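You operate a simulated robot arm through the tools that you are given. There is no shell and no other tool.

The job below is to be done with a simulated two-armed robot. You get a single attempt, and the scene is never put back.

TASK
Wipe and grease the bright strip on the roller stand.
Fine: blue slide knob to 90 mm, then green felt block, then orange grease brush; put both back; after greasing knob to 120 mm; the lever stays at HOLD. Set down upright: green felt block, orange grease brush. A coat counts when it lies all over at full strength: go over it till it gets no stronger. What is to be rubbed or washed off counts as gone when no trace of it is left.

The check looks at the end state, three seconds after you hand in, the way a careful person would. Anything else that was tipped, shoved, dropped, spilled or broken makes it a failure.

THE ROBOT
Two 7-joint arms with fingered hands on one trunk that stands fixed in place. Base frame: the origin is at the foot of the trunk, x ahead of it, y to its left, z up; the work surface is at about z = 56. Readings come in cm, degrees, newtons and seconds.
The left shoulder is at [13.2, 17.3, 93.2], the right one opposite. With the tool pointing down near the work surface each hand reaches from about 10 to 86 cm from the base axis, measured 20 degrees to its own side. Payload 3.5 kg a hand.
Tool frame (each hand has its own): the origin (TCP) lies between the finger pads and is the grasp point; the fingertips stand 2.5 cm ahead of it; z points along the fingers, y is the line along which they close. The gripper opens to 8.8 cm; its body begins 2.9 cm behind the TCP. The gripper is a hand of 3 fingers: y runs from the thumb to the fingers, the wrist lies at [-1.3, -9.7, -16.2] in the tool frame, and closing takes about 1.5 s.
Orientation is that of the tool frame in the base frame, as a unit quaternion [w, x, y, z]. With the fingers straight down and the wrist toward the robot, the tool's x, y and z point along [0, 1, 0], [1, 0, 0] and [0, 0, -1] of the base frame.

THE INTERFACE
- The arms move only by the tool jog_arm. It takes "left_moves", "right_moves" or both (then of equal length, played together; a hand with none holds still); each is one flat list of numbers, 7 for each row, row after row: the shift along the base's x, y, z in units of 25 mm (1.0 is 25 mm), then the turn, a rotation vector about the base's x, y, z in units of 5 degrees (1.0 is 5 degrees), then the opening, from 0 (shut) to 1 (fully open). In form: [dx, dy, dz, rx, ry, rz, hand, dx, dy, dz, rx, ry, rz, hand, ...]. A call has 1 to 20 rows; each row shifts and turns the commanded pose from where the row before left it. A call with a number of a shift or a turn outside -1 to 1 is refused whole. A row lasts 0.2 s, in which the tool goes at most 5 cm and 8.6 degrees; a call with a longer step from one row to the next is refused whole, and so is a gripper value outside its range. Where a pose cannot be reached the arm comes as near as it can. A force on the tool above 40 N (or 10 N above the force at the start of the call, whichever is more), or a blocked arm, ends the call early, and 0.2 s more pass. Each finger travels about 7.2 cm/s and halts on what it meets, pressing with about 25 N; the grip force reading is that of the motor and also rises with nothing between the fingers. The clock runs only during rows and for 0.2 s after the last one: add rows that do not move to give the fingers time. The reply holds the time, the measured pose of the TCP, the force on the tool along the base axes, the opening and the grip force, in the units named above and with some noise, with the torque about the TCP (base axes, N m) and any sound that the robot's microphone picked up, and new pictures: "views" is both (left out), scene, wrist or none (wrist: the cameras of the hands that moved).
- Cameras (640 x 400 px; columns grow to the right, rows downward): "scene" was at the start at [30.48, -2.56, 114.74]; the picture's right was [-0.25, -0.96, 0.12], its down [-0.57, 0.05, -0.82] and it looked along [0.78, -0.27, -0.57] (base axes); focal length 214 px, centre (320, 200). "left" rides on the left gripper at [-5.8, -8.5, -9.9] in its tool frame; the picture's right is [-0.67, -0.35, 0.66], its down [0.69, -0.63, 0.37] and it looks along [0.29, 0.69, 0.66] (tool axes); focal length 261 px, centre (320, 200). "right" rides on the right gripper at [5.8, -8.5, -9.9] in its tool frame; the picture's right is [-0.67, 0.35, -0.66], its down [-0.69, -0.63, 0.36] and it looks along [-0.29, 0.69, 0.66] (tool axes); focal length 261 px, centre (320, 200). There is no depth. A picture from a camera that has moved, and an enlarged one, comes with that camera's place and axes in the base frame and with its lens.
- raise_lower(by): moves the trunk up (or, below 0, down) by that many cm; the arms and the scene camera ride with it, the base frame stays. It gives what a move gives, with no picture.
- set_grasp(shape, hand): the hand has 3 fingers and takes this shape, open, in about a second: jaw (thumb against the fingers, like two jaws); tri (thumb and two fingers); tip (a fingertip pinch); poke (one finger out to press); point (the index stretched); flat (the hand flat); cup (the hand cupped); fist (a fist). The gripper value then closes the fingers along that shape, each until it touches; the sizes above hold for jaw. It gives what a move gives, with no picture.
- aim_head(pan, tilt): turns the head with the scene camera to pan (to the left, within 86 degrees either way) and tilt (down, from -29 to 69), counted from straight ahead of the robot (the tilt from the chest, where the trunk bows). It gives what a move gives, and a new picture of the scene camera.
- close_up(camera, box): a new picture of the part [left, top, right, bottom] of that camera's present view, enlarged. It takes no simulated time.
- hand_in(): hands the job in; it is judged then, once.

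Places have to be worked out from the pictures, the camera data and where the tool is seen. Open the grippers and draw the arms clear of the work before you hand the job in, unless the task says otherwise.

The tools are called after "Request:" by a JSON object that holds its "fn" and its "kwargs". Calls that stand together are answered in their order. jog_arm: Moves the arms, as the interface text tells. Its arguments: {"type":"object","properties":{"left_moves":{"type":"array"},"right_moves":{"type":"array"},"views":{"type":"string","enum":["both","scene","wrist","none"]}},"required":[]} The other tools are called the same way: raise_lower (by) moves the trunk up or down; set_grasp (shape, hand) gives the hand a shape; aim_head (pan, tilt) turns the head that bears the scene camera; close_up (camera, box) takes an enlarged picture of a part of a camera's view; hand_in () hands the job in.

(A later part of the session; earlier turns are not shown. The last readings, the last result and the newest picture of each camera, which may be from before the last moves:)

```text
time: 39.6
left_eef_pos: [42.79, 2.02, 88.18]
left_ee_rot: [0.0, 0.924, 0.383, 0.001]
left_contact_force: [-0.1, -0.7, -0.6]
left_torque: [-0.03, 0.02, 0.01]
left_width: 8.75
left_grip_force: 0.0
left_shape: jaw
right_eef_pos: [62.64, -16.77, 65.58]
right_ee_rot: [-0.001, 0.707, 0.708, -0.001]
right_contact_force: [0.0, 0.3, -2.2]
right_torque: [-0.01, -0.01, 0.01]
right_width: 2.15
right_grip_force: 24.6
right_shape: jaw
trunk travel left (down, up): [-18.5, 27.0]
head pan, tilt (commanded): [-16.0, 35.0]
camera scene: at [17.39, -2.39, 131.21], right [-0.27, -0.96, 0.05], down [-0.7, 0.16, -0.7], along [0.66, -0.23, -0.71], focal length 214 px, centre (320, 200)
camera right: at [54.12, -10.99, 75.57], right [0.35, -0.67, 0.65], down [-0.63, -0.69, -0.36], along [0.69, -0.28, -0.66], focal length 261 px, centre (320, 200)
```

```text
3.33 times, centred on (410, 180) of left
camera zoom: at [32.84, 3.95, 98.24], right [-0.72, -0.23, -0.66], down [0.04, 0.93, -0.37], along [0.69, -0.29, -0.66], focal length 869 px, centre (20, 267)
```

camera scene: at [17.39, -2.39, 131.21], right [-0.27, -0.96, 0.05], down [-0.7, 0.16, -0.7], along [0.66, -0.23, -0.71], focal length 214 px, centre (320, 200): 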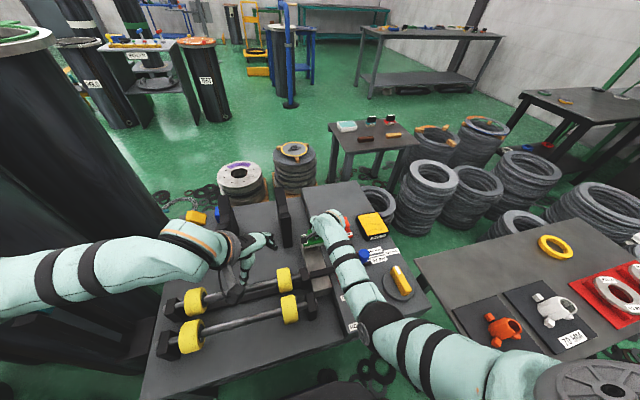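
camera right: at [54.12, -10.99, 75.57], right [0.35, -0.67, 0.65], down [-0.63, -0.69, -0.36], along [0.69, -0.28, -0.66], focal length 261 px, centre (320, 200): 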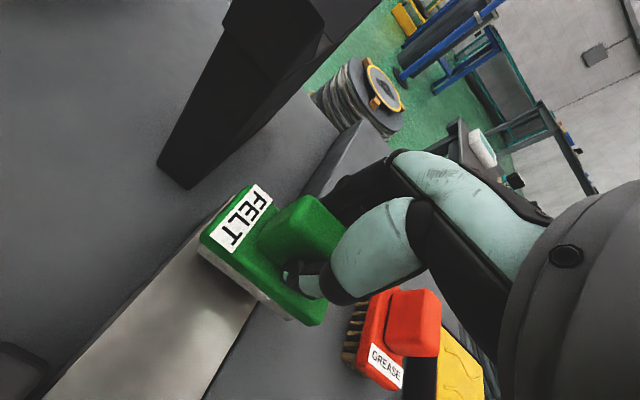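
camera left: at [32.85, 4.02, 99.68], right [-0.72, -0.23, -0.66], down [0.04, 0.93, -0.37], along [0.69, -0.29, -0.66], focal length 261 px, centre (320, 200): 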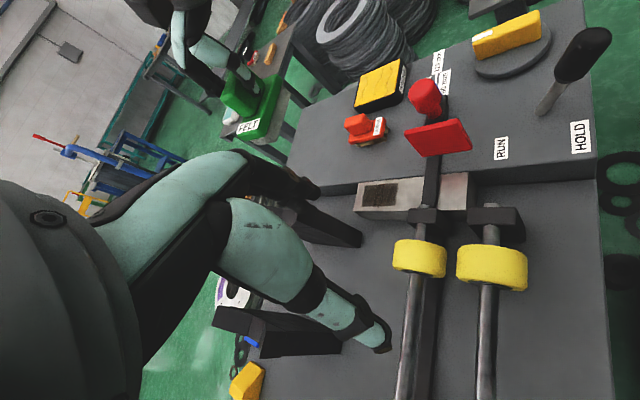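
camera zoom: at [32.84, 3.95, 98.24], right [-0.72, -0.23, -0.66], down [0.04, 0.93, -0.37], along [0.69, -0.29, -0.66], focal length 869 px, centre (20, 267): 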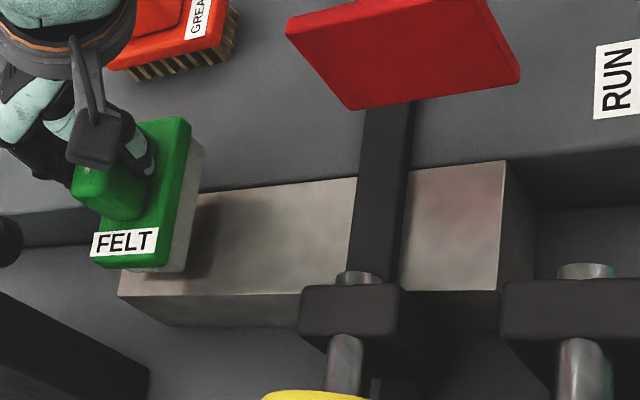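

I lower again, wiping first to the far end and then back toward the bar.

Request:
{"fn": "jog_arm", "kwargs": {"right_moves": [0, 0.05, -0.5, 0, 0, 0, 0, 0, 0.05, -0.4, 0, 0, 0, 0, 0, 0, -0.17, 0, 0, 0, 0, 0, 0, -0.08, 0, 0, 0, 0, 0.22, 0, 0, 0, 0, 0, 0, 0.22, 0, 0, 0, 0, 0, 0, 0.22, 0, 0, 0, 0, 0, 0, 0.22, 0, 0, 0, 0, 0, 0, -0.3, 0, 0, 0, 0, 0, 0, -0.3, 0, 0, 0, 0, 0, 0, -0.3, 0, 0, 0, 0, 0, 0, -0.3, 0, 0, 0, 0, 0, 0, -0.3, 0, 0, 0, 0, 0, 0, -0.3, 0, 0, 0, 0, 0, 0, -0.3, 0, 0, 0, 0, 0, 0, -0.3, 0, 0, 0, 0, 0, 0, -0.3, 0, 0, 0, 0, 0, 0, -0.3, 0, 0, 0, 0, 0, 0], "views": "both"}}

Request:
{"fn": "close_up", "kwargs": {"camera": "left", "box": [330, 120, 490, 240]}}

```text
time: 43.4
left_eef_pos: [42.8, 2.03, 88.26]
left_ee_rot: [0.0, 0.924, 0.383, -0.001]
left_contact_force: [0.9, -0.6, 0.3]
left_torque: [-0.02, 0.02, 0.0]
left_width: 8.78
left_grip_force: 0.2
left_shape: jaw
right_eef_pos: [57.42, -16.42, 62.94]
right_ee_rot: [0.0, 0.707, 0.708, -0.001]
right_contact_force: [0.6, -0.5, 0.7]
right_torque: [0.04, -0.06, 0.0]
right_width: 2.11
right_grip_force: 24.8
right_shape: jaw
trunk travel left (down, up): [-18.5, 27.0]
head pan, tilt (commanded): [-16.0, 35.0]
camera scene: at [17.31, -2.39, 131.22], right [-0.27, -0.96, 0.05], down [-0.7, 0.16, -0.7], along [0.66, -0.23, -0.71], focal length 214 px, centre (320, 200)
camera right: at [48.86, -10.79, 72.88], right [0.35, -0.67, 0.65], down [-0.63, -0.69, -0.36], along [0.69, -0.28, -0.66], focal length 261 px, centre (320, 200)
```

scene: 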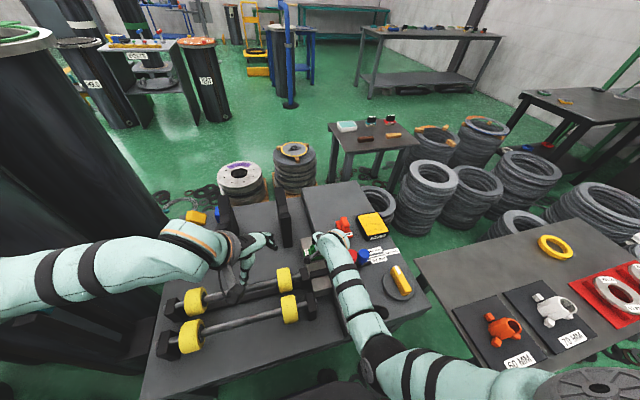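
right: 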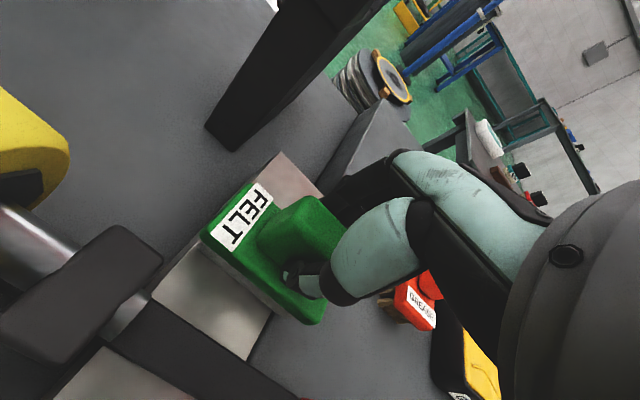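

```text
3.33 times, centred on (410, 180) of left
camera zoom: at [32.79, 3.95, 98.25], right [-0.72, -0.23, -0.66], down [0.04, 0.93, -0.37], along [0.69, -0.29, -0.66], focal length 869 px, centre (20, 267)
```

zoom: 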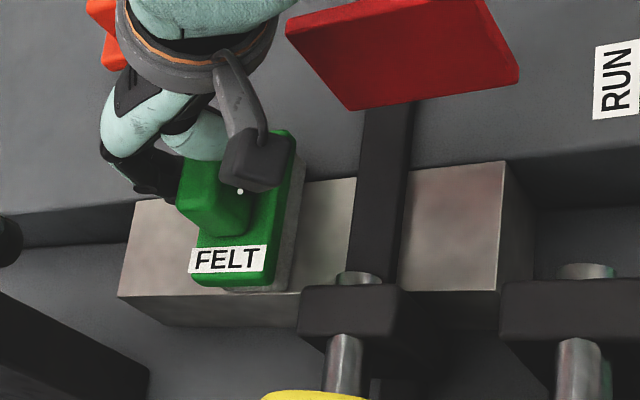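

The strip looks clean. I make another round trip with a bit more pressure, to be sure no trace remains.

Request:
{"fn": "jog_arm", "kwargs": {"right_moves": [0.1, 0, -0.06, 0, 0, 0, 0, 0.36, 0, 0, 0, 0, 0, 0, 0.36, 0, 0, 0, 0, 0, 0, 0.36, 0, 0, 0, 0, 0, 0, 0.36, 0, 0, 0, 0, 0, 0, 0.36, 0, 0, 0, 0, 0, 0, 0.36, 0, 0, 0, 0, 0, 0, 0.36, 0, 0, 0, 0, 0, 0, 0.3, 0, 0, 0, 0, 0, 0, -0.36, 0, 0, 0, 0, 0, 0, -0.36, 0, 0, 0, 0, 0, 0, -0.36, 0, 0, 0, 0, 0, 0, -0.36, 0, 0, 0, 0, 0, 0, -0.36, 0, 0, 0, 0, 0, 0, -0.36, 0, 0, 0, 0, 0, 0, -0.36, 0, 0, 0, 0, 0, 0, -0.36, 0, 0, 0, 0, 0, 0, -0.1, 0, 0, 0, 0, 0, 0], "views": "none"}}

Request:
{"fn": "jog_arm", "kwargs": {"right_moves": [0.36, 0.04, 0, 0, 0, 0, 0, 0.36, 0.04, 0, 0, 0, 0, 0, 0.36, 0, 0, 0, 0, 0, 0, 0.36, 0, 0, 0, 0, 0, 0, 0.36, 0, 0, 0, 0, 0, 0, 0.36, 0, 0, 0, 0, 0, 0, 0.36, 0, 0, 0, 0, 0, 0, 0.36, 0, 0, 0, 0, 0, 0, 0, 0, 0.3, 0, 0, 0, 0, 0, 0, 0.8, 0, 0, 0, 0, 0, 0, 0.9, 0, 0, 0, 0, 0, 0, 0.9, 0, 0, 0, 0, 0, 0, 0.9, 0, 0, 0, 0], "views": "both"}}

Request:
{"fn": "close_up", "kwargs": {"camera": "left", "box": [330, 120, 490, 240]}}

Request:
{"fn": "close_up", "kwargs": {"camera": "right", "box": [60, 180, 300, 400]}}

```text
time: 47.2
left_eef_pos: [42.74, 2.12, 88.33]
left_ee_rot: [0.0, 0.924, 0.384, 0.0]
left_contact_force: [-0.3, 0.3, 0.1]
left_torque: [0.03, -0.01, -0.01]
left_width: 8.76
left_grip_force: 0.1
left_shape: jaw
right_eef_pos: [57.18, -16.36, 62.7]
right_ee_rot: [0.0, 0.707, 0.707, 0.001]
right_contact_force: [7.0, 0.8, 20.7]
right_torque: [0.05, -0.26, 0.01]
right_width: 2.3
right_grip_force: 25.4
right_shape: jaw
trunk travel left (down, up): [-18.5, 27.0]
head pan, tilt (commanded): [-16.0, 35.0]
```

```text
time: 50.0
left_eef_pos: [42.8, 2.03, 88.27]
left_ee_rot: [0.0, 0.923, 0.384, 0.0]
left_contact_force: [-0.3, -0.3, -1.1]
left_torque: [0.05, -0.02, 0.0]
left_width: 8.77
left_grip_force: 0.1
left_shape: jaw
right_eef_pos: [64.2, -16.26, 72.03]
right_ee_rot: [-0.001, 0.707, 0.707, -0.001]
right_contact_force: [-0.5, 0.6, -1.6]
right_torque: [0.02, 0.02, -0.01]
right_width: 2.18
right_grip_force: 25.0
right_shape: jaw
trunk travel left (down, up): [-18.5, 27.0]
head pan, tilt (commanded): [-16.0, 35.0]
camera scene: at [17.33, -2.38, 131.22], right [-0.27, -0.96, 0.05], down [-0.7, 0.16, -0.7], along [0.66, -0.23, -0.71], focal length 214 px, centre (320, 200)
camera right: at [55.65, -10.58, 82.01], right [0.35, -0.67, 0.65], down [-0.63, -0.69, -0.36], along [0.69, -0.28, -0.66], focal length 261 px, centre (320, 200)
```

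scene: 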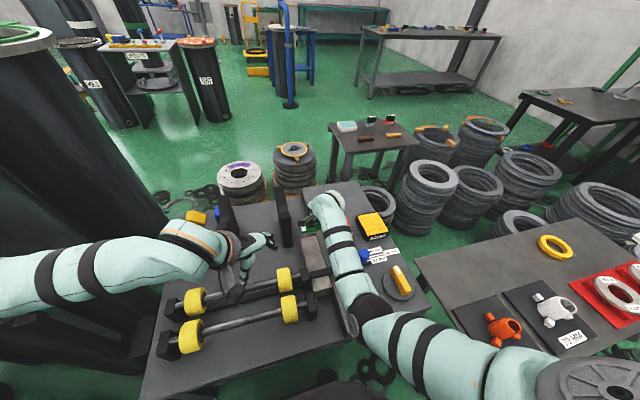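
right: 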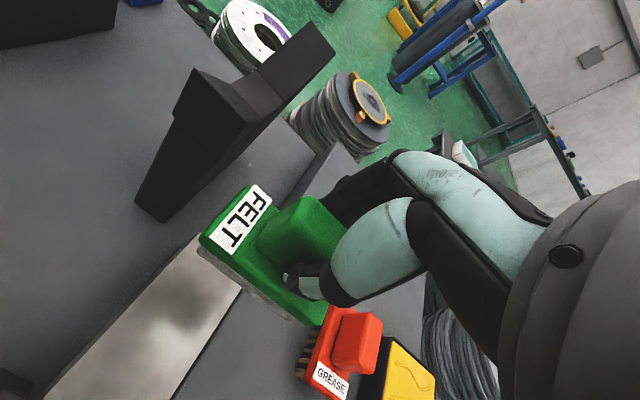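

```text
3.33 times, centred on (410, 180) of left
camera zoom: at [32.8, 3.95, 98.25], right [-0.72, -0.23, -0.66], down [0.04, 0.93, -0.37], along [0.69, -0.29, -0.66], focal length 869 px, centre (20, 267)
```

zoom: 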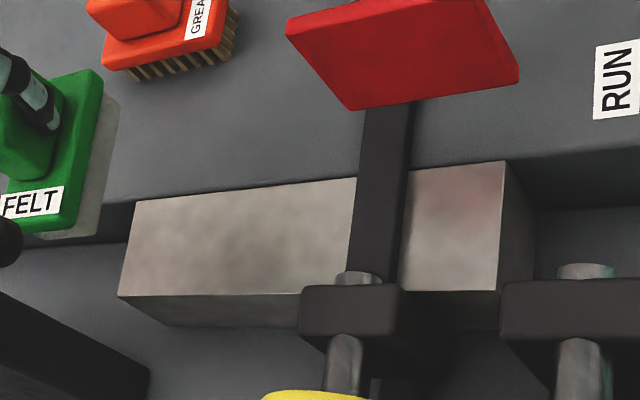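

```text
1.82 times, centred on (180, 290) of right
camera zoom: at [55.65, -10.58, 82.01], right [0.35, -0.67, 0.65], down [-0.63, -0.69, -0.36], along [0.69, -0.28, -0.66], focal length 474 px, centre (574, 36)
```

zoom: 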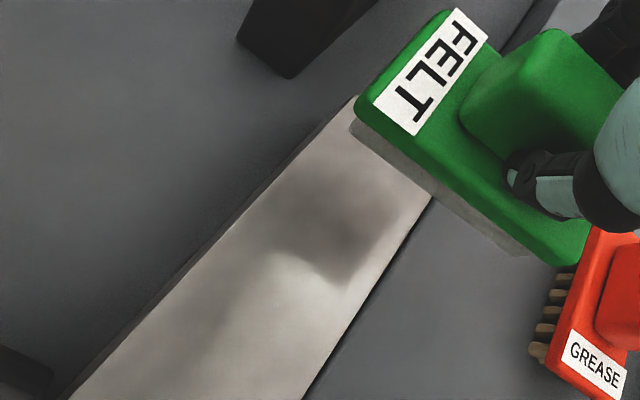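

The strip looks clean all over. I lift the felt, carry it at height back over its spot, and then lower the trunk.

Request:
{"fn": "jog_arm", "kwargs": {"right_moves": [0, 0, 0.9, 0, 0, 0, 0, 0, 0, 0.9, 0, 0, 0, 0, 0, 0, 0.9, 0, 0, 0, 0, 0, 0, 0.9, 0, 0, 0, 0, 0, -0.2, 0.9, 0, 0, 0, 0, 0.2, -0.5, 0.9, 0, 0, 0, 0, 0.4, -0.6, 0.9, 0, 0, 0, 0, 0.4, -0.65, 0, 0, 0, 0, 0, 0.4, -0.65, 0, 0, 0, 0, 0, 0.4, -0.65, 0, 0, 0, 0, 0, 0.4, -0.65, 0, 0, 0, 0, 0, 0.4, -0.65, 0, 0, 0, 0, 0, 0.4, -0.65, 0, 0, 0, 0, 0, 0.4, -0.65, 0, 0, 0, 0, 0, 0.2, -0.2, 0, 0, 0, 0, 0], "views": "none"}}

Request:
{"fn": "raise_lower", "kwargs": {"by": -13.5}}

Request:
{"fn": "jog_arm", "kwargs": {"right_moves": [0, 0, 0, 0, 0, 0, 0], "views": "both"}}

```text
time: 53.2
left_eef_pos: [42.81, 1.99, 88.33]
left_ee_rot: [-0.001, 0.923, 0.384, 0.001]
left_contact_force: [0.8, -0.3, -0.5]
left_torque: [-0.01, -0.02, 0.0]
left_width: 8.78
left_grip_force: 0.0
left_shape: jaw
right_eef_pos: [73.56, -31.38, 87.84]
right_ee_rot: [0.0, 0.707, 0.708, -0.002]
right_contact_force: [-0.4, -0.9, -1.5]
right_torque: [0.03, -0.03, 0.0]
right_width: 2.14
right_grip_force: 25.4
right_shape: jaw
trunk travel left (down, up): [-18.5, 27.0]
head pan, tilt (commanded): [-16.0, 35.0]
```

```text
time: 54.8
left_eef_pos: [42.79, 2.04, 74.85]
left_ee_rot: [0.0, 0.924, 0.383, 0.001]
left_contact_force: [-0.9, -0.1, -0.3]
left_torque: [-0.01, 0.02, 0.03]
left_width: 8.79
left_grip_force: 0.0
left_shape: jaw
right_eef_pos: [73.38, -31.29, 74.5]
right_ee_rot: [0.001, 0.706, 0.708, 0.0]
right_contact_force: [-1.1, -0.9, -1.6]
right_torque: [-0.01, 0.03, -0.01]
right_width: 2.16
right_grip_force: 25.2
right_shape: jaw
trunk travel left (down, up): [-5.0, 40.5]
head pan, tilt (commanded): [-16.0, 35.0]
```

```text
time: 55.2
left_eef_pos: [42.95, 2.02, 74.64]
left_ee_rot: [0.0, 0.924, 0.382, 0.0]
left_contact_force: [-1.0, -0.7, -0.3]
left_torque: [-0.01, 0.01, 0.02]
left_width: 8.77
left_grip_force: 0.0
left_shape: jaw
right_eef_pos: [73.52, -31.42, 74.38]
right_ee_rot: [0.0, 0.707, 0.708, 0.0]
right_contact_force: [-0.2, 0.0, -1.2]
right_torque: [0.03, 0.02, -0.01]
right_width: 2.2
right_grip_force: 24.5
right_shape: jaw
trunk travel left (down, up): [-5.0, 40.5]
head pan, tilt (commanded): [-16.0, 35.0]
camera scene: at [28.48, -2.4, 111.43], right [-0.25, -0.96, 0.11], down [-0.84, 0.16, -0.52], along [0.48, -0.23, -0.85], focal length 214 px, centre (320, 200)
camera right: at [64.87, -25.65, 84.3], right [0.35, -0.67, 0.65], down [-0.63, -0.69, -0.36], along [0.69, -0.28, -0.66], focal length 261 px, centre (320, 200)
```

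scene: 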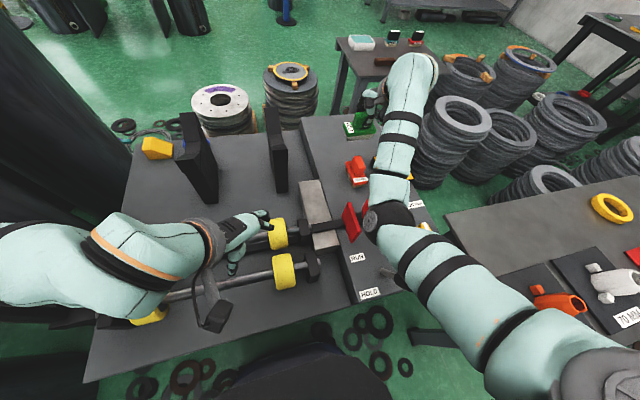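
right: 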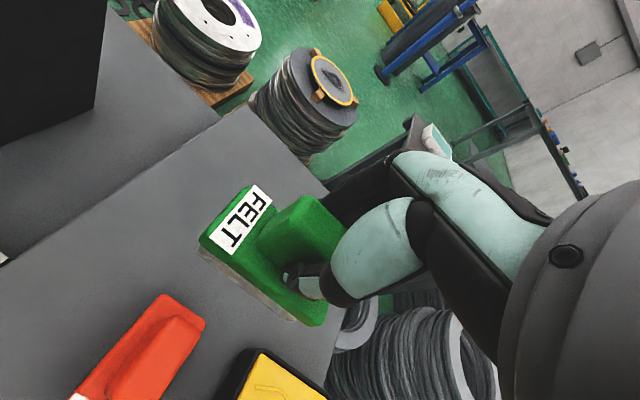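

The elbow looks close to the red knob now; I zoom in to check before moving.

Request:
{"fn": "close_up", "kwargs": {"camera": "scene", "box": [310, 140, 470, 270]}}

Request:
{"fn": "close_up", "kwargs": {"camera": "left", "box": [200, 0, 640, 275]}}

```text
3.08 times, centred on (390, 205) of scene
camera zoom: at [28.48, -2.4, 111.43], right [-0.25, -0.96, 0.11], down [-0.84, 0.16, -0.52], along [0.48, -0.23, -0.85], focal length 660 px, centre (105, 185)
```

zoom: 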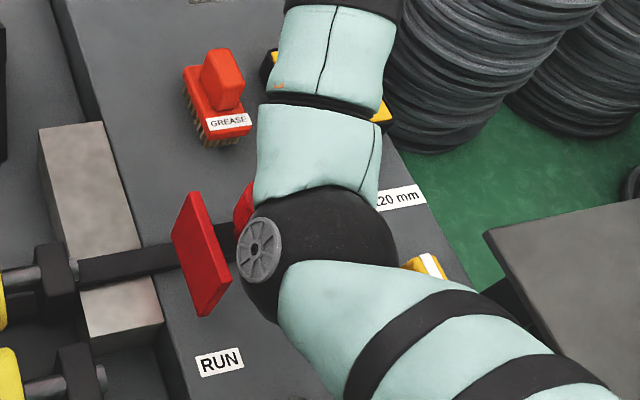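

```text
1.45 times, centred on (420, 138) of left
camera zoom: at [32.82, 3.94, 84.75], right [-0.72, -0.23, -0.66], down [0.04, 0.93, -0.37], along [0.69, -0.29, -0.66], focal length 379 px, centre (174, 291)
```

zoom: 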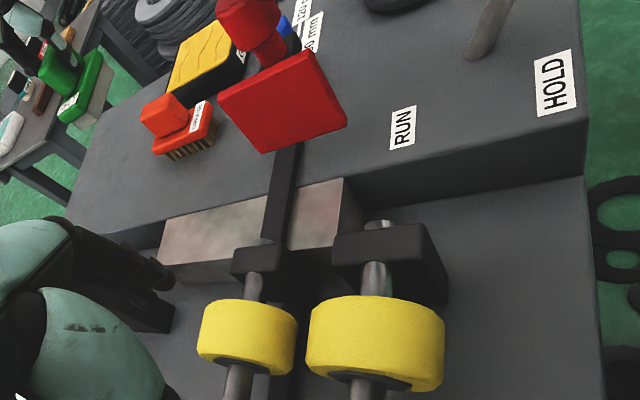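

The red knob has not moved, but the elbow is hanging only about touching distance from it. I raise the trunk again to get the elbow away, then rework the arm's posture from further right.

Request:
{"fn": "raise_lower", "kwargs": {"by": 12}}

Request:
{"fn": "jog_arm", "kwargs": {"right_moves": [0, 0, 0, 0, 0, 0, 0], "views": "scene"}}

Request:
{"fn": "close_up", "kwargs": {"camera": "scene", "box": [280, 180, 440, 330]}}

```text
time: 56.7
left_eef_pos: [42.9, 2.06, 86.61]
left_ee_rot: [-0.001, 0.923, 0.384, -0.001]
left_contact_force: [-0.5, 0.3, 0.5]
left_torque: [0.0, 0.05, 0.04]
left_width: 8.79
left_grip_force: 0.1
left_shape: jaw
right_eef_pos: [73.53, -31.34, 86.2]
right_ee_rot: [-0.001, 0.706, 0.708, -0.001]
right_contact_force: [-1.2, 1.3, -1.5]
right_torque: [-0.01, -0.01, 0.01]
right_width: 2.16
right_grip_force: 25.0
right_shape: jaw
trunk travel left (down, up): [-17.0, 28.5]
head pan, tilt (commanded): [-16.0, 35.0]
```

```text
time: 57.1
left_eef_pos: [42.84, 1.89, 86.74]
left_ee_rot: [0.001, 0.923, 0.384, -0.001]
left_contact_force: [-0.6, 0.3, -0.8]
left_torque: [0.0, -0.01, -0.02]
left_width: 8.79
left_grip_force: 0.1
left_shape: jaw
right_eef_pos: [73.49, -31.38, 86.35]
right_ee_rot: [-0.001, 0.707, 0.707, 0.0]
right_contact_force: [0.3, -0.6, -0.9]
right_torque: [-0.01, 0.01, 0.04]
right_width: 2.17
right_grip_force: 24.6
right_shape: jaw
trunk travel left (down, up): [-17.0, 28.5]
head pan, tilt (commanded): [-16.0, 35.0]
camera scene: at [18.41, -2.4, 129.27], right [-0.27, -0.96, 0.06], down [-0.71, 0.16, -0.68], along [0.65, -0.23, -0.73], focal length 214 px, centre (320, 200)
```

scene: 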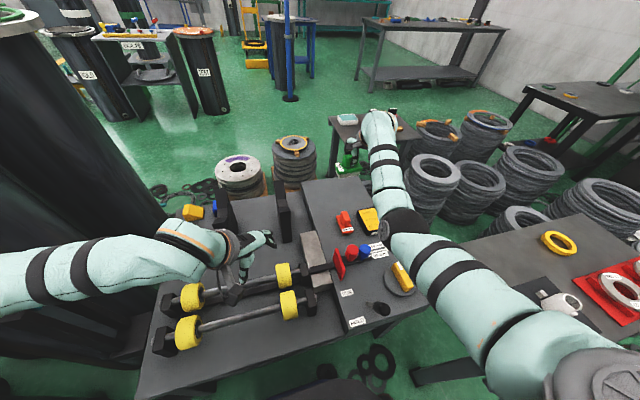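

```text
2.67 times, centred on (360, 255) of scene
camera zoom: at [18.41, -2.4, 129.27], right [-0.27, -0.96, 0.06], down [-0.71, 0.16, -0.68], along [0.65, -0.23, -0.73], focal length 572 px, centre (213, 53)
```

zoom: 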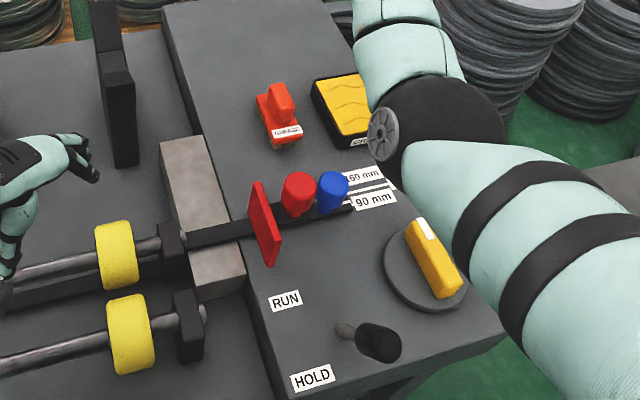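

Everything is still in place (red knob, lever, pointer). I swing the hand back and to the right at height so that the elbow moves outward, then check before lowering the trunk.

Request:
{"fn": "jog_arm", "kwargs": {"right_moves": [-0.8, -0.4, 0.33, 0, 0, 0, 0, -0.8, -0.4, 0.33, 0, 0, 0, 0, -0.8, -0.4, 0.33, 0, 0, 0, 0, -0.8, -0.4, 0.33, 0, 0, 0, 0, -0.8, -0.4, 0.33, 0, 0, 0, 0, -0.8, -0.4, 0.33, 0, 0, 0, 0, -0.8, -0.4, 0.33, 0, 0, 0, 0, -0.8, -0.4, 0.33, 0, 0, 0, 0, -0.8, -0.4, 0.33, 0, 0, 0, 0, -0.8, -0.4, 0.33, 0, 0, 0, 0, -0.8, -0.4, 0.33, 0, 0, 0, 0, -0.8, -0.4, 0.33, 0, 0, 0, 0], "views": "scene"}}

```text
time: 59.7
left_eef_pos: [42.71, 1.94, 86.71]
left_ee_rot: [0.001, 0.923, 0.384, 0.0]
left_contact_force: [-0.2, -0.1, 0.1]
left_torque: [0.01, -0.01, -0.01]
left_width: 8.76
left_grip_force: 0.0
left_shape: jaw
right_eef_pos: [49.33, -43.48, 96.5]
right_ee_rot: [-0.001, 0.706, 0.709, -0.001]
right_contact_force: [-0.9, 0.5, -1.6]
right_torque: [0.01, 0.01, -0.05]
right_width: 2.15
right_grip_force: 24.7
right_shape: jaw
trunk travel left (down, up): [-17.0, 28.5]
head pan, tilt (commanded): [-16.0, 35.0]
camera scene: at [18.37, -2.39, 129.28], right [-0.27, -0.96, 0.06], down [-0.71, 0.16, -0.68], along [0.65, -0.23, -0.73], focal length 214 px, centre (320, 200)
```

scene: 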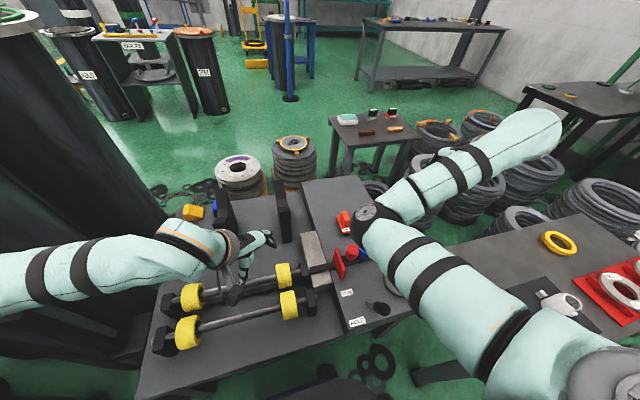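

The arm's elbow now hangs inward/down. To swing it outward I will extend the arm, roll the hand, retract, and roll back; all high above the table. First: extend forward at height.

Request:
{"fn": "jog_arm", "kwargs": {"right_moves": [0.8, 0.35, -0.1, 0, 0, 0, 0, 0.8, 0.35, -0.1, 0, 0, 0, 0, 0.8, 0.35, -0.1, 0, 0, 0, 0, 0.8, 0.35, -0.1, 0, 0, 0, 0, 0.8, 0.35, -0.1, 0, 0, 0, 0, 0.8, 0.35, -0.1, 0, 0, 0, 0, 0.8, 0.35, -0.1, 0, 0, 0, 0, 0.8, 0.35, -0.1, 0, 0, 0, 0, 0.8, 0.35, -0.1, 0, 0, 0, 0, 0.8, 0.35, -0.1, 0, 0, 0, 0, 0.8, 0.35, -0.1, 0, 0, 0, 0, 0.8, 0.35, -0.1, 0, 0, 0, 0], "views": "none"}}

Request:
{"fn": "jog_arm", "kwargs": {"right_moves": [0, -0.5, 0.1, -1, 0, 0, 0, 0, -0.5, 0.1, -1, 0, 0, 0, 0, -0.5, 0.15, -1, 0, 0, 0, 0, -0.5, 0.2, -1, 0, 0, 0, 0, -0.5, 0.2, -1, 0, 0, 0, 0, -0.5, 0.25, -1, 0, 0, 0, 0, -0.5, 0.25, -1, 0, 0, 0, 0, -0.5, 0.3, -1, 0, 0, 0, 0, -0.45, 0.3, -1, 0, 0, 0, 0, -0.45, 0.35, -1, 0, 0, 0, 0, -0.4, 0.35, -1, 0, 0, 0, 0, -0.4, 0.35, -1, 0, 0, 0], "views": "scene"}}

```text
time: 62.3
left_eef_pos: [42.92, 2.05, 86.66]
left_ee_rot: [0.0, 0.923, 0.384, 0.0]
left_contact_force: [-0.1, -0.3, 0.8]
left_torque: [0.01, -0.05, -0.01]
left_width: 8.77
left_grip_force: 0.1
left_shape: jaw
right_eef_pos: [73.3, -32.81, 93.1]
right_ee_rot: [-0.001, 0.707, 0.707, -0.001]
right_contact_force: [0.0, 0.0, -1.1]
right_torque: [-0.02, -0.01, 0.01]
right_width: 2.16
right_grip_force: 25.3
right_shape: jaw
trunk travel left (down, up): [-17.0, 28.5]
head pan, tilt (commanded): [-16.0, 35.0]
```

```text
time: 64.9
left_eef_pos: [42.92, 2.02, 86.85]
left_ee_rot: [0.0, 0.924, 0.383, 0.0]
left_contact_force: [0.5, 0.3, 0.7]
left_torque: [-0.01, -0.02, 0.01]
left_width: 8.78
left_grip_force: 0.1
left_shape: jaw
right_eef_pos: [73.57, -47.13, 100.46]
right_ee_rot: [0.353, 0.612, 0.613, -0.354]
right_contact_force: [0.3, 0.7, -1.2]
right_torque: [0.06, 0.02, -0.02]
right_width: 2.13
right_grip_force: 25.3
right_shape: jaw
trunk travel left (down, up): [-17.0, 28.5]
head pan, tilt (commanded): [-16.0, 35.0]
camera scene: at [18.43, -2.43, 129.27], right [-0.27, -0.96, 0.06], down [-0.71, 0.16, -0.68], along [0.65, -0.23, -0.73], focal length 214 px, centre (320, 200)
```

scene: 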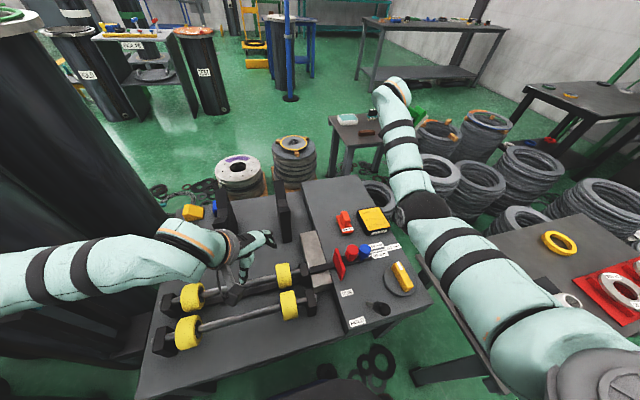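

The elbow moved outward. I retract with the hand still rolled, then roll back.

Request:
{"fn": "jog_arm", "kwargs": {"right_moves": [-0.9, 0, 0, 0, 0, 0, 0, -0.9, 0, 0, 0, 0, 0, 0, -0.9, 0, 0, 0, 0, 0, 0, -0.9, 0, 0, 0, 0, 0, 0, -0.9, 0, 0, 0, 0, 0, 0, -0.9, 0, 0, 0, 0, 0, 0, -0.9, 0, 0, 0, 0, 0, 0, -0.9, 0, 0, 0, 0, 0, 0, -0.9, 0, 0, 0, 0, 0, 0, -0.9, 0, 0, 0, 0, 0, 0, -0.9, 0, 0, 0, 0, 0, 0], "views": "scene"}}

```text
time: 67.3
left_eef_pos: [42.9, 1.99, 86.8]
left_ee_rot: [0.0, 0.924, 0.383, -0.001]
left_contact_force: [0.4, 0.3, -0.6]
left_torque: [0.0, 0.0, 0.0]
left_width: 8.78
left_grip_force: 0.1
left_shape: jaw
right_eef_pos: [48.53, -47.02, 100.34]
right_ee_rot: [0.353, 0.612, 0.612, -0.355]
right_contact_force: [-0.4, 0.6, -1.4]
right_torque: [0.05, 0.0, -0.05]
right_width: 2.14
right_grip_force: 25.3
right_shape: jaw
trunk travel left (down, up): [-17.0, 28.5]
head pan, tilt (commanded): [-16.0, 35.0]
camera scene: at [18.38, -2.4, 129.28], right [-0.27, -0.96, 0.06], down [-0.71, 0.16, -0.68], along [0.65, -0.23, -0.73], focal length 214 px, centre (320, 200)
```

scene: 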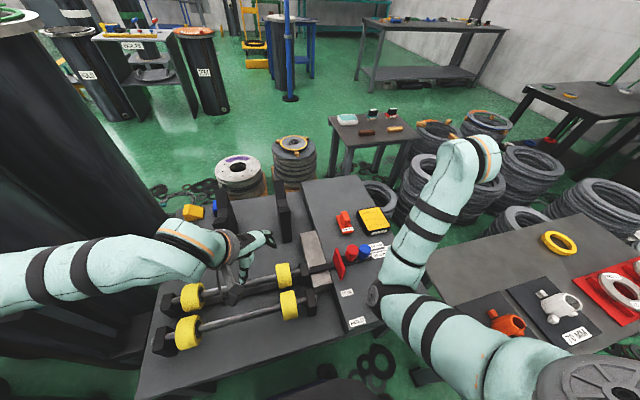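

Now I roll the hand back to vertical with the wrist kept still.

Request:
{"fn": "jog_arm", "kwargs": {"right_moves": [0, 0.4, -0.35, 1, 0, 0, 0, 0, 0.4, -0.35, 1, 0, 0, 0, 0, 0.45, -0.35, 1, 0, 0, 0, 0, 0.45, -0.3, 1, 0, 0, 0, 0, 0.5, -0.3, 1, 0, 0, 0, 0, 0.5, -0.25, 1, 0, 0, 0, 0, 0.5, -0.25, 1, 0, 0, 0, 0, 0.5, -0.2, 1, 0, 0, 0, 0, 0.5, -0.2, 1, 0, 0, 0, 0, 0.5, -0.15, 1, 0, 0, 0, 0, 0.5, -0.1, 1, 0, 0, 0, 0, 0.5, -0.1, 1, 0, 0, 0], "views": "scene"}}

```text
time: 69.9
left_eef_pos: [42.78, 2.03, 86.77]
left_ee_rot: [0.0, 0.923, 0.384, 0.0]
left_contact_force: [-0.5, 1.1, 0.5]
left_torque: [0.0, 0.0, -0.01]
left_width: 8.78
left_grip_force: 0.1
left_shape: jaw
right_eef_pos: [48.4, -34.37, 93.49]
right_ee_rot: [0.006, 0.718, 0.696, -0.005]
right_contact_force: [-0.2, -0.4, -2.1]
right_torque: [0.0, -0.02, 0.01]
right_width: 2.16
right_grip_force: 25.0
right_shape: jaw
trunk travel left (down, up): [-17.0, 28.5]
head pan, tilt (commanded): [-16.0, 35.0]
camera scene: at [18.42, -2.4, 129.27], right [-0.27, -0.96, 0.06], down [-0.71, 0.16, -0.68], along [0.65, -0.23, -0.73], focal length 214 px, centre (320, 200)
```

scene: 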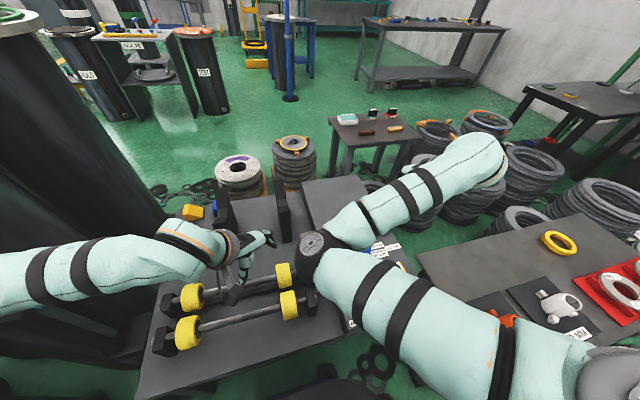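

The bent-arm roll couples strongly with the elbow, so the useful order is the reverse: roll while bent, extend, then roll back while extended. I roll outward here by 100°.

Request:
{"fn": "jog_arm", "kwargs": {"right_moves": [0, -0.5, 0.1, -1, 0, 0, 0, 0, -0.5, 0.1, -1, 0, 0, 0, 0, -0.5, 0.15, -1, 0, 0, 0, 0, -0.5, 0.2, -1, 0, 0, 0, 0, -0.5, 0.2, -1, 0, 0, 0, 0, -0.5, 0.25, -1, 0, 0, 0, 0, -0.5, 0.25, -1, 0, 0, 0, 0, -0.5, 0.3, -1, 0, 0, 0, 0, -0.45, 0.3, -1, 0, 0, 0, 0, -0.45, 0.35, -1, 0, 0, 0, 0, -0.4, 0.35, -1, 0, 0, 0, 0, -0.4, 0.35, -1, 0, 0, 0, 0, -0.3, 0.45, -1, 0, 0, 0, 0, -0.25, 0.5, -1, 0, 0, 0, 0, -0.2, 0.5, -1, 0, 0, 0, 0, -0.15, 0.5, -1, 0, 0, 0, 0, -0.1, 0.55, -1, 0, 0, 0, 0, -0.1, 0.55, -1, 0, 0, 0, 0, -0.05, 0.55, -1, 0, 0, 0, 0, 0, 0.55, -1, 0, 0, 0], "views": "scene"}}

```text
time: 74.1
left_eef_pos: [42.88, 1.89, 86.71]
left_ee_rot: [-0.001, 0.924, 0.383, 0.0]
left_contact_force: [0.7, -0.5, 0.6]
left_torque: [0.0, 0.02, -0.02]
left_width: 8.77
left_grip_force: 0.0
left_shape: jaw
right_eef_pos: [48.71, -49.67, 110.92]
right_ee_rot: [-0.541, -0.454, -0.455, 0.542]
right_contact_force: [-0.3, -0.1, -1.0]
right_torque: [0.05, 0.0, 0.0]
right_width: 2.12
right_grip_force: 25.5
right_shape: jaw
trunk travel left (down, up): [-17.0, 28.5]
head pan, tilt (commanded): [-16.0, 35.0]
camera scene: at [18.41, -2.43, 129.27], right [-0.27, -0.96, 0.06], down [-0.71, 0.16, -0.68], along [0.65, -0.23, -0.73], focal length 214 px, centre (320, 200)
```

scene: 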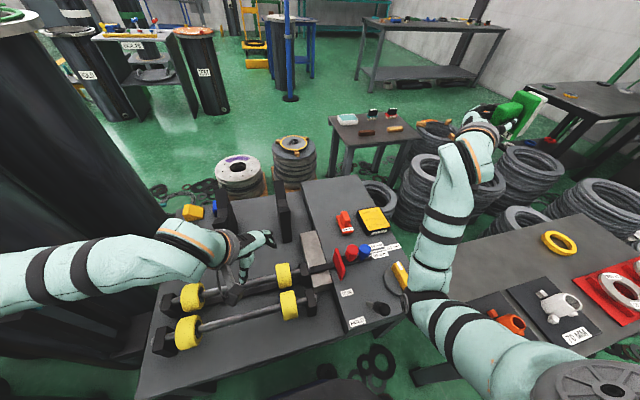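

The elbow is clearly outward now. I extend forward with the hand still rolled, then roll back while extended.

Request:
{"fn": "jog_arm", "kwargs": {"right_moves": [0.9, 0, 0, 0, 0, 0, 0, 0.9, 0, 0, 0, 0, 0, 0, 0.9, 0, 0, 0, 0, 0, 0, 0.9, 0, 0, 0, 0, 0, 0, 0.9, 0, 0, 0, 0, 0, 0, 0.9, 0, 0, 0, 0, 0, 0, 0.9, 0, 0, 0, 0, 0, 0, 0.9, 0, 0, 0, 0, 0, 0, 0.9, 0, 0, 0, 0, 0, 0, 0.9, 0, 0, 0, 0, 0, 0, 0.9, 0, 0, 0, 0, 0, 0], "views": "scene"}}

```text
time: 76.5
left_eef_pos: [42.78, 2.04, 86.71]
left_ee_rot: [0.0, 0.924, 0.383, 0.0]
left_contact_force: [-1.0, 0.5, -0.6]
left_torque: [-0.03, 0.0, 0.01]
left_width: 8.76
left_grip_force: 0.0
left_shape: jaw
right_eef_pos: [73.34, -49.89, 110.98]
right_ee_rot: [-0.541, -0.455, -0.454, 0.543]
right_contact_force: [1.1, 0.3, -1.5]
right_torque: [0.07, 0.04, -0.01]
right_width: 2.14
right_grip_force: 24.8
right_shape: jaw
trunk travel left (down, up): [-17.0, 28.5]
head pan, tilt (commanded): [-16.0, 35.0]
camera scene: at [18.47, -2.4, 129.26], right [-0.27, -0.96, 0.06], down [-0.71, 0.16, -0.68], along [0.65, -0.23, -0.73], focal length 214 px, centre (320, 200)
```

scene: 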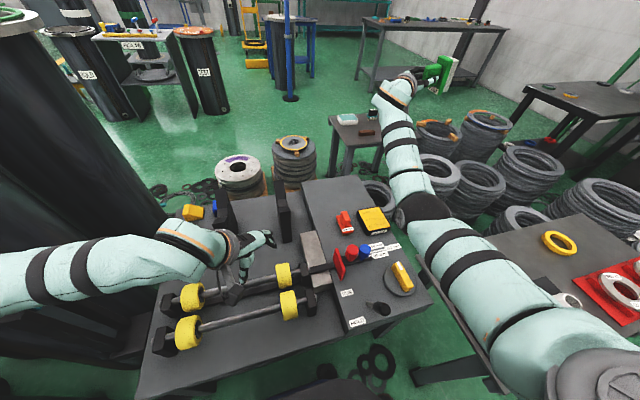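

Request:
{"fn": "jog_arm", "kwargs": {"right_moves": [0, 0, -0.55, 1, 0, 0, 0, 0, 0.05, -0.55, 1, 0, 0, 0, 0, 0.1, -0.55, 1, 0, 0, 0, 0, 0.1, -0.55, 1, 0, 0, 0, 0, 0.15, -0.5, 1, 0, 0, 0, 0, 0.2, -0.5, 1, 0, 0, 0, 0, 0.25, -0.5, 1, 0, 0, 0, 0, 0.3, -0.45, 1, 0, 0, 0, 0, 0.4, -0.35, 1, 0, 0, 0, 0, 0.4, -0.35, 1, 0, 0, 0, 0, 0.45, -0.35, 1, 0, 0, 0, 0, 0.45, -0.3, 1, 0, 0, 0, 0, 0.5, -0.3, 1, 0, 0, 0, 0, 0.5, -0.25, 1, 0, 0, 0, 0, 0.5, -0.25, 1, 0, 0, 0, 0, 0.5, -0.2, 1, 0, 0, 0, 0, 0.5, -0.2, 1, 0, 0, 0, 0, 0.5, -0.15, 1, 0, 0, 0, 0, 0.5, -0.1, 1, 0, 0, 0, 0, 0.5, -0.1, 1, 0, 0, 0], "views": "scene"}}

```text
time: 80.7
left_eef_pos: [42.88, 2.0, 86.76]
left_ee_rot: [0.0, 0.924, 0.383, 0.0]
left_contact_force: [0.7, -0.3, -0.1]
left_torque: [0.02, 0.01, 0.01]
left_width: 8.77
left_grip_force: 0.0
left_shape: jaw
right_eef_pos: [73.52, -32.65, 93.07]
right_ee_rot: [-0.001, 0.707, 0.708, 0.0]
right_contact_force: [-0.3, 0.2, -2.3]
right_torque: [0.06, 0.0, -0.01]
right_width: 2.11
right_grip_force: 24.7
right_shape: jaw
trunk travel left (down, up): [-17.0, 28.5]
head pan, tilt (commanded): [-16.0, 35.0]
camera scene: at [18.44, -2.41, 129.27], right [-0.27, -0.96, 0.06], down [-0.71, 0.16, -0.68], along [0.65, -0.23, -0.73], focal length 214 px, centre (320, 200)
```

scene: 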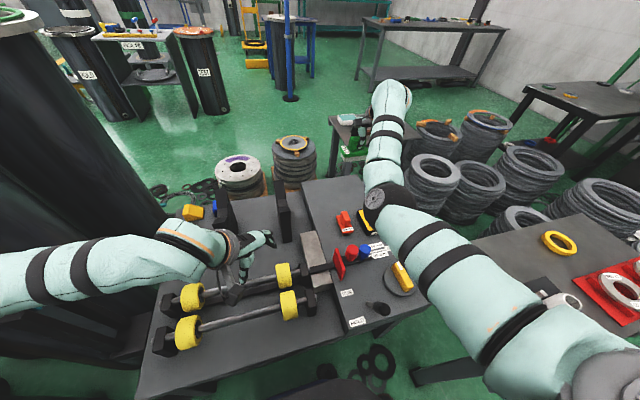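

The elbow returns to hanging down by itself, so I will instead keep it high by choosing a trunk height where the arm is nearly stretched: about 2 cm above the start height for the felt. I lower the trunk by 10 with the hand high.

Request:
{"fn": "raise_lower", "kwargs": {"by": -10}}

Request:
{"fn": "jog_arm", "kwargs": {"right_moves": [0.4, 0.15, 0, 0, 0, 0, 0, 0.4, 0.15, 0, 0, 0, 0, 0, 0.4, 0.1, 0, 0, 0, 0, 0, 0.3, 0.1, 0, 0, 0, 0, 0], "views": "both"}}

Request:
{"fn": "close_up", "kwargs": {"camera": "left", "box": [160, 0, 640, 300]}}

```text
time: 82.0
left_eef_pos: [42.91, 1.99, 76.88]
left_ee_rot: [0.001, 0.923, 0.384, 0.0]
left_contact_force: [0.1, -0.2, 0.8]
left_torque: [0.0, -0.02, -0.02]
left_width: 8.75
left_grip_force: 0.1
left_shape: jaw
right_eef_pos: [73.39, -32.83, 83.26]
right_ee_rot: [0.0, 0.707, 0.708, 0.0]
right_contact_force: [0.1, 0.7, -1.8]
right_torque: [0.01, 0.0, 0.0]
right_width: 2.11
right_grip_force: 24.7
right_shape: jaw
trunk travel left (down, up): [-7.0, 38.5]
head pan, tilt (commanded): [-16.0, 35.0]
```

```text
time: 83.0
left_eef_pos: [42.83, 1.96, 76.83]
left_ee_rot: [0.0, 0.923, 0.384, 0.0]
left_contact_force: [-0.4, -0.5, -0.9]
left_torque: [-0.01, -0.02, 0.02]
left_width: 8.76
left_grip_force: 0.0
left_shape: jaw
right_eef_pos: [77.19, -31.54, 83.31]
right_ee_rot: [-0.001, 0.706, 0.708, 0.0]
right_contact_force: [0.4, -0.1, -0.6]
right_torque: [0.01, -0.01, -0.01]
right_width: 2.12
right_grip_force: 25.4
right_shape: jaw
trunk travel left (down, up): [-7.0, 38.5]
head pan, tilt (commanded): [-16.0, 35.0]
camera scene: at [26.67, -2.39, 114.69], right [-0.25, -0.96, 0.1], down [-0.82, 0.16, -0.55], along [0.51, -0.23, -0.83], focal length 214 px, centre (320, 200)
camera right: at [68.56, -25.79, 93.25], right [0.35, -0.67, 0.66], down [-0.63, -0.69, -0.36], along [0.69, -0.28, -0.66], focal length 261 px, centre (320, 200)
```

scene: 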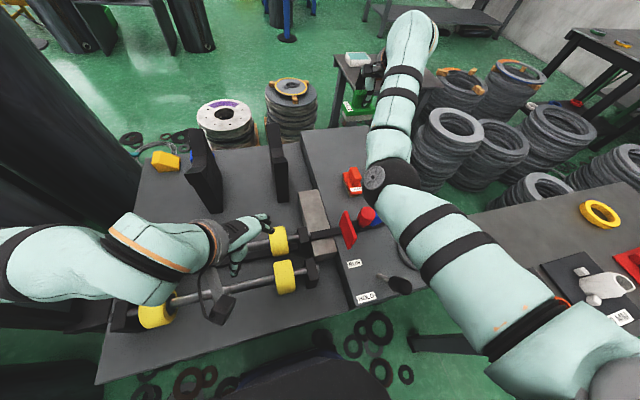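
right: 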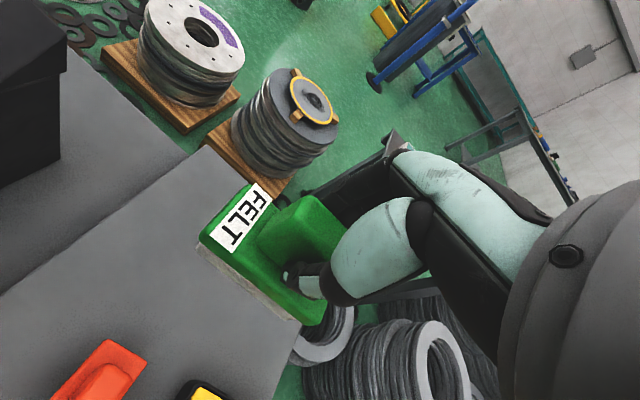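

```text
1.33 times, centred on (400, 150) of left
camera zoom: at [32.83, 3.94, 86.74], right [-0.72, -0.23, -0.66], down [0.04, 0.93, -0.37], along [0.69, -0.29, -0.66], focal length 348 px, centre (213, 267)
```

zoom: 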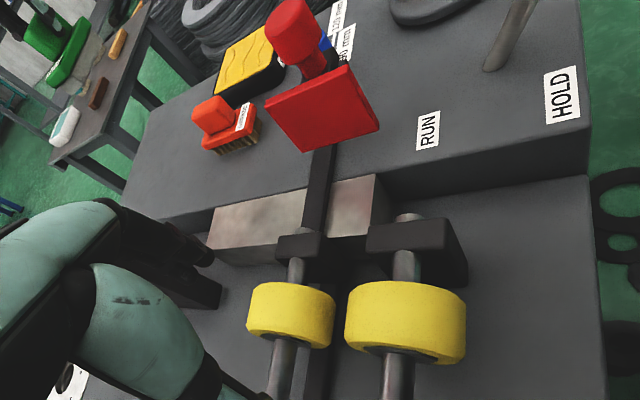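

I tip the left hand so its camera looks more sideways toward the right elbow and red knob, for a safe side view during the descent.

Request:
{"fn": "jog_arm", "kwargs": {"left_moves": [0, 0, 0.1, -1, 0, 0, 1, 0, 0, 0.1, -1, 0, 0, 1, 0, 0, 0.1, -1, 0, 0, 1, 0, 0, 0.1, -1, 0, 0, 1, 0, 0, 0, -1, 0, 0, 1, 0, 0, 0, -1, 0, 0, 1], "views": "wrist"}}

```text
time: 84.4
left_eef_pos: [42.92, 2.12, 77.64]
left_ee_rot: [0.239, 0.892, 0.37, -0.1]
left_contact_force: [-1.0, 0.2, 0.4]
left_torque: [0.01, 0.02, 0.04]
left_width: 8.79
left_grip_force: 0.0
left_shape: jaw
right_eef_pos: [77.04, -31.6, 83.26]
right_ee_rot: [0.0, 0.706, 0.708, 0.0]
right_contact_force: [0.5, -0.2, -2.2]
right_torque: [0.0, -0.03, 0.01]
right_width: 2.1
right_grip_force: 25.7
right_shape: jaw
trunk travel left (down, up): [-7.0, 38.5]
head pan, tilt (commanded): [-16.0, 35.0]
camera left: at [32.81, 8.74, 85.43], right [-0.72, -0.53, -0.45], down [0.04, 0.62, -0.78], along [0.69, -0.58, -0.43], focal length 261 px, centre (320, 200)
```

left: 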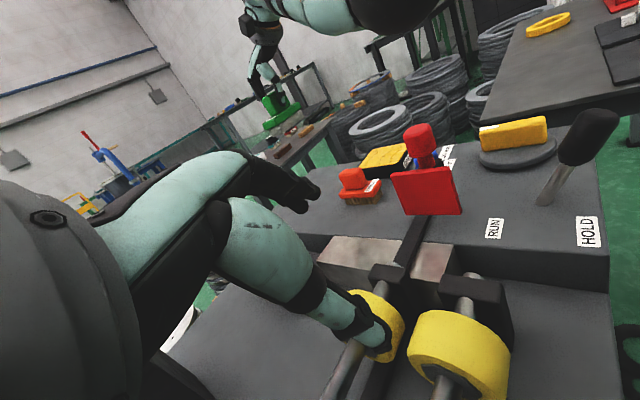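

This view shows the elbow's underside about 11 cm above the red knob's top (z≈72.7). I descend the felt 10 cm toward its place and check again.

Request:
{"fn": "jog_arm", "kwargs": {"right_moves": [0.06, 0.04, -0.8, 0, 0, 0, 0, 0.06, 0.03, -0.8, 0, 0, 0, 0, 0, 0, -0.8, 0, 0, 0, 0, 0, 0, -0.8, 0, 0, 0, 0, 0, 0, -0.8, 0, 0, 0, 0], "views": "both"}}

Request:
{"fn": "close_up", "kwargs": {"camera": "left", "box": [200, 0, 600, 250]}}

```text
time: 85.6
left_eef_pos: [42.83, 2.09, 77.73]
left_ee_rot: [0.239, 0.892, 0.371, -0.1]
left_contact_force: [0.2, -0.1, -0.3]
left_torque: [-0.03, -0.01, 0.01]
left_width: 8.75
left_grip_force: 0.1
left_shape: jaw
right_eef_pos: [77.4, -31.29, 73.25]
right_ee_rot: [-0.001, 0.707, 0.707, -0.001]
right_contact_force: [0.6, -0.4, -1.9]
right_torque: [-0.02, 0.01, 0.01]
right_width: 2.16
right_grip_force: 25.6
right_shape: jaw
trunk travel left (down, up): [-7.0, 38.5]
head pan, tilt (commanded): [-16.0, 35.0]
camera scene: at [26.7, -2.41, 114.68], right [-0.25, -0.96, 0.1], down [-0.82, 0.16, -0.55], along [0.51, -0.23, -0.83], focal length 214 px, centre (320, 200)
camera right: at [68.88, -25.61, 83.23], right [0.35, -0.67, 0.65], down [-0.63, -0.69, -0.37], along [0.69, -0.28, -0.66], focal length 261 px, centre (320, 200)
```

scene: 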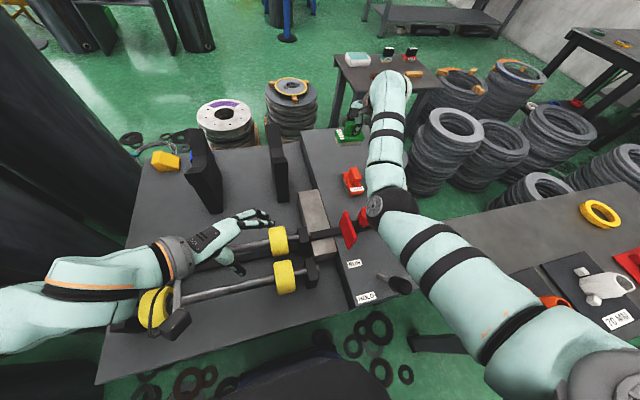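
right: 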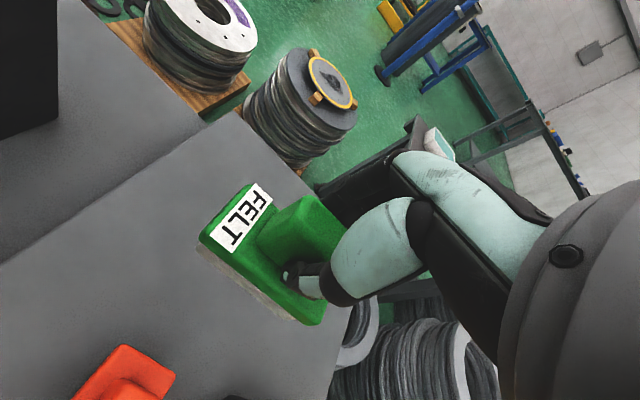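

```text
1.60 times, centred on (400, 125) of left
camera zoom: at [32.84, 8.7, 85.43], right [-0.72, -0.53, -0.45], down [0.04, 0.62, -0.78], along [0.69, -0.58, -0.43], focal length 417 px, centre (192, 320)
```

zoom: 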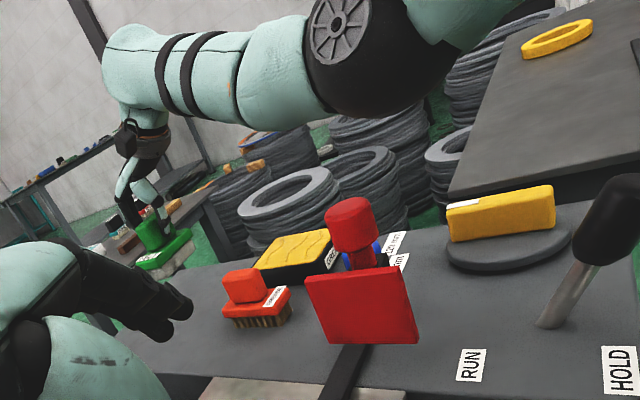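

The elbow's underside is at about z=78 and the red knob top at 72.7. My estimate says it ends near 75.5; I go down in smaller steps with checks.

Request:
{"fn": "jog_arm", "kwargs": {"right_moves": [0, -0.02, -0.6, 0, 0, 0, 0, 0, -0.02, -0.6, 0, 0, 0, 0, 0, 0, -0.6, 0, 0, 0, 0], "views": "none"}}

Request:
{"fn": "close_up", "kwargs": {"camera": "left", "box": [200, 0, 600, 250]}}

```text
time: 86.4
left_eef_pos: [42.94, 2.02, 77.8]
left_ee_rot: [0.24, 0.892, 0.37, -0.1]
left_contact_force: [-0.4, -0.5, -0.2]
left_torque: [0.01, -0.01, -0.02]
left_width: 8.81
left_grip_force: 0.1
left_shape: jaw
right_eef_pos: [77.64, -31.45, 68.76]
right_ee_rot: [-0.001, 0.707, 0.707, -0.001]
right_contact_force: [0.5, -0.3, -0.8]
right_torque: [0.0, -0.01, 0.01]
right_width: 2.14
right_grip_force: 25.2
right_shape: jaw
trunk travel left (down, up): [-7.0, 38.5]
head pan, tilt (commanded): [-16.0, 35.0]
```

```text
1.60 times, centred on (400, 125) of left
camera zoom: at [32.84, 8.7, 85.43], right [-0.72, -0.53, -0.45], down [0.04, 0.62, -0.78], along [0.69, -0.58, -0.43], focal length 417 px, centre (192, 320)
```

zoom: 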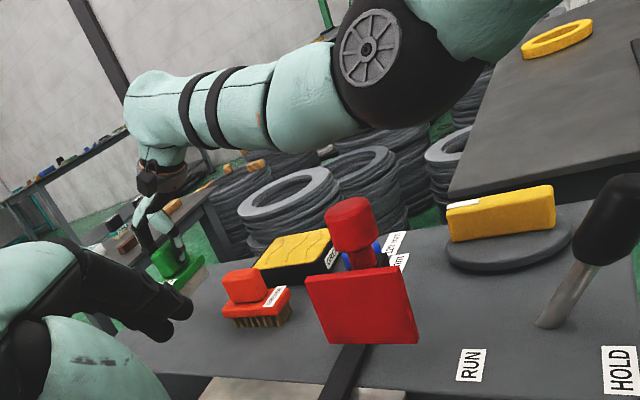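

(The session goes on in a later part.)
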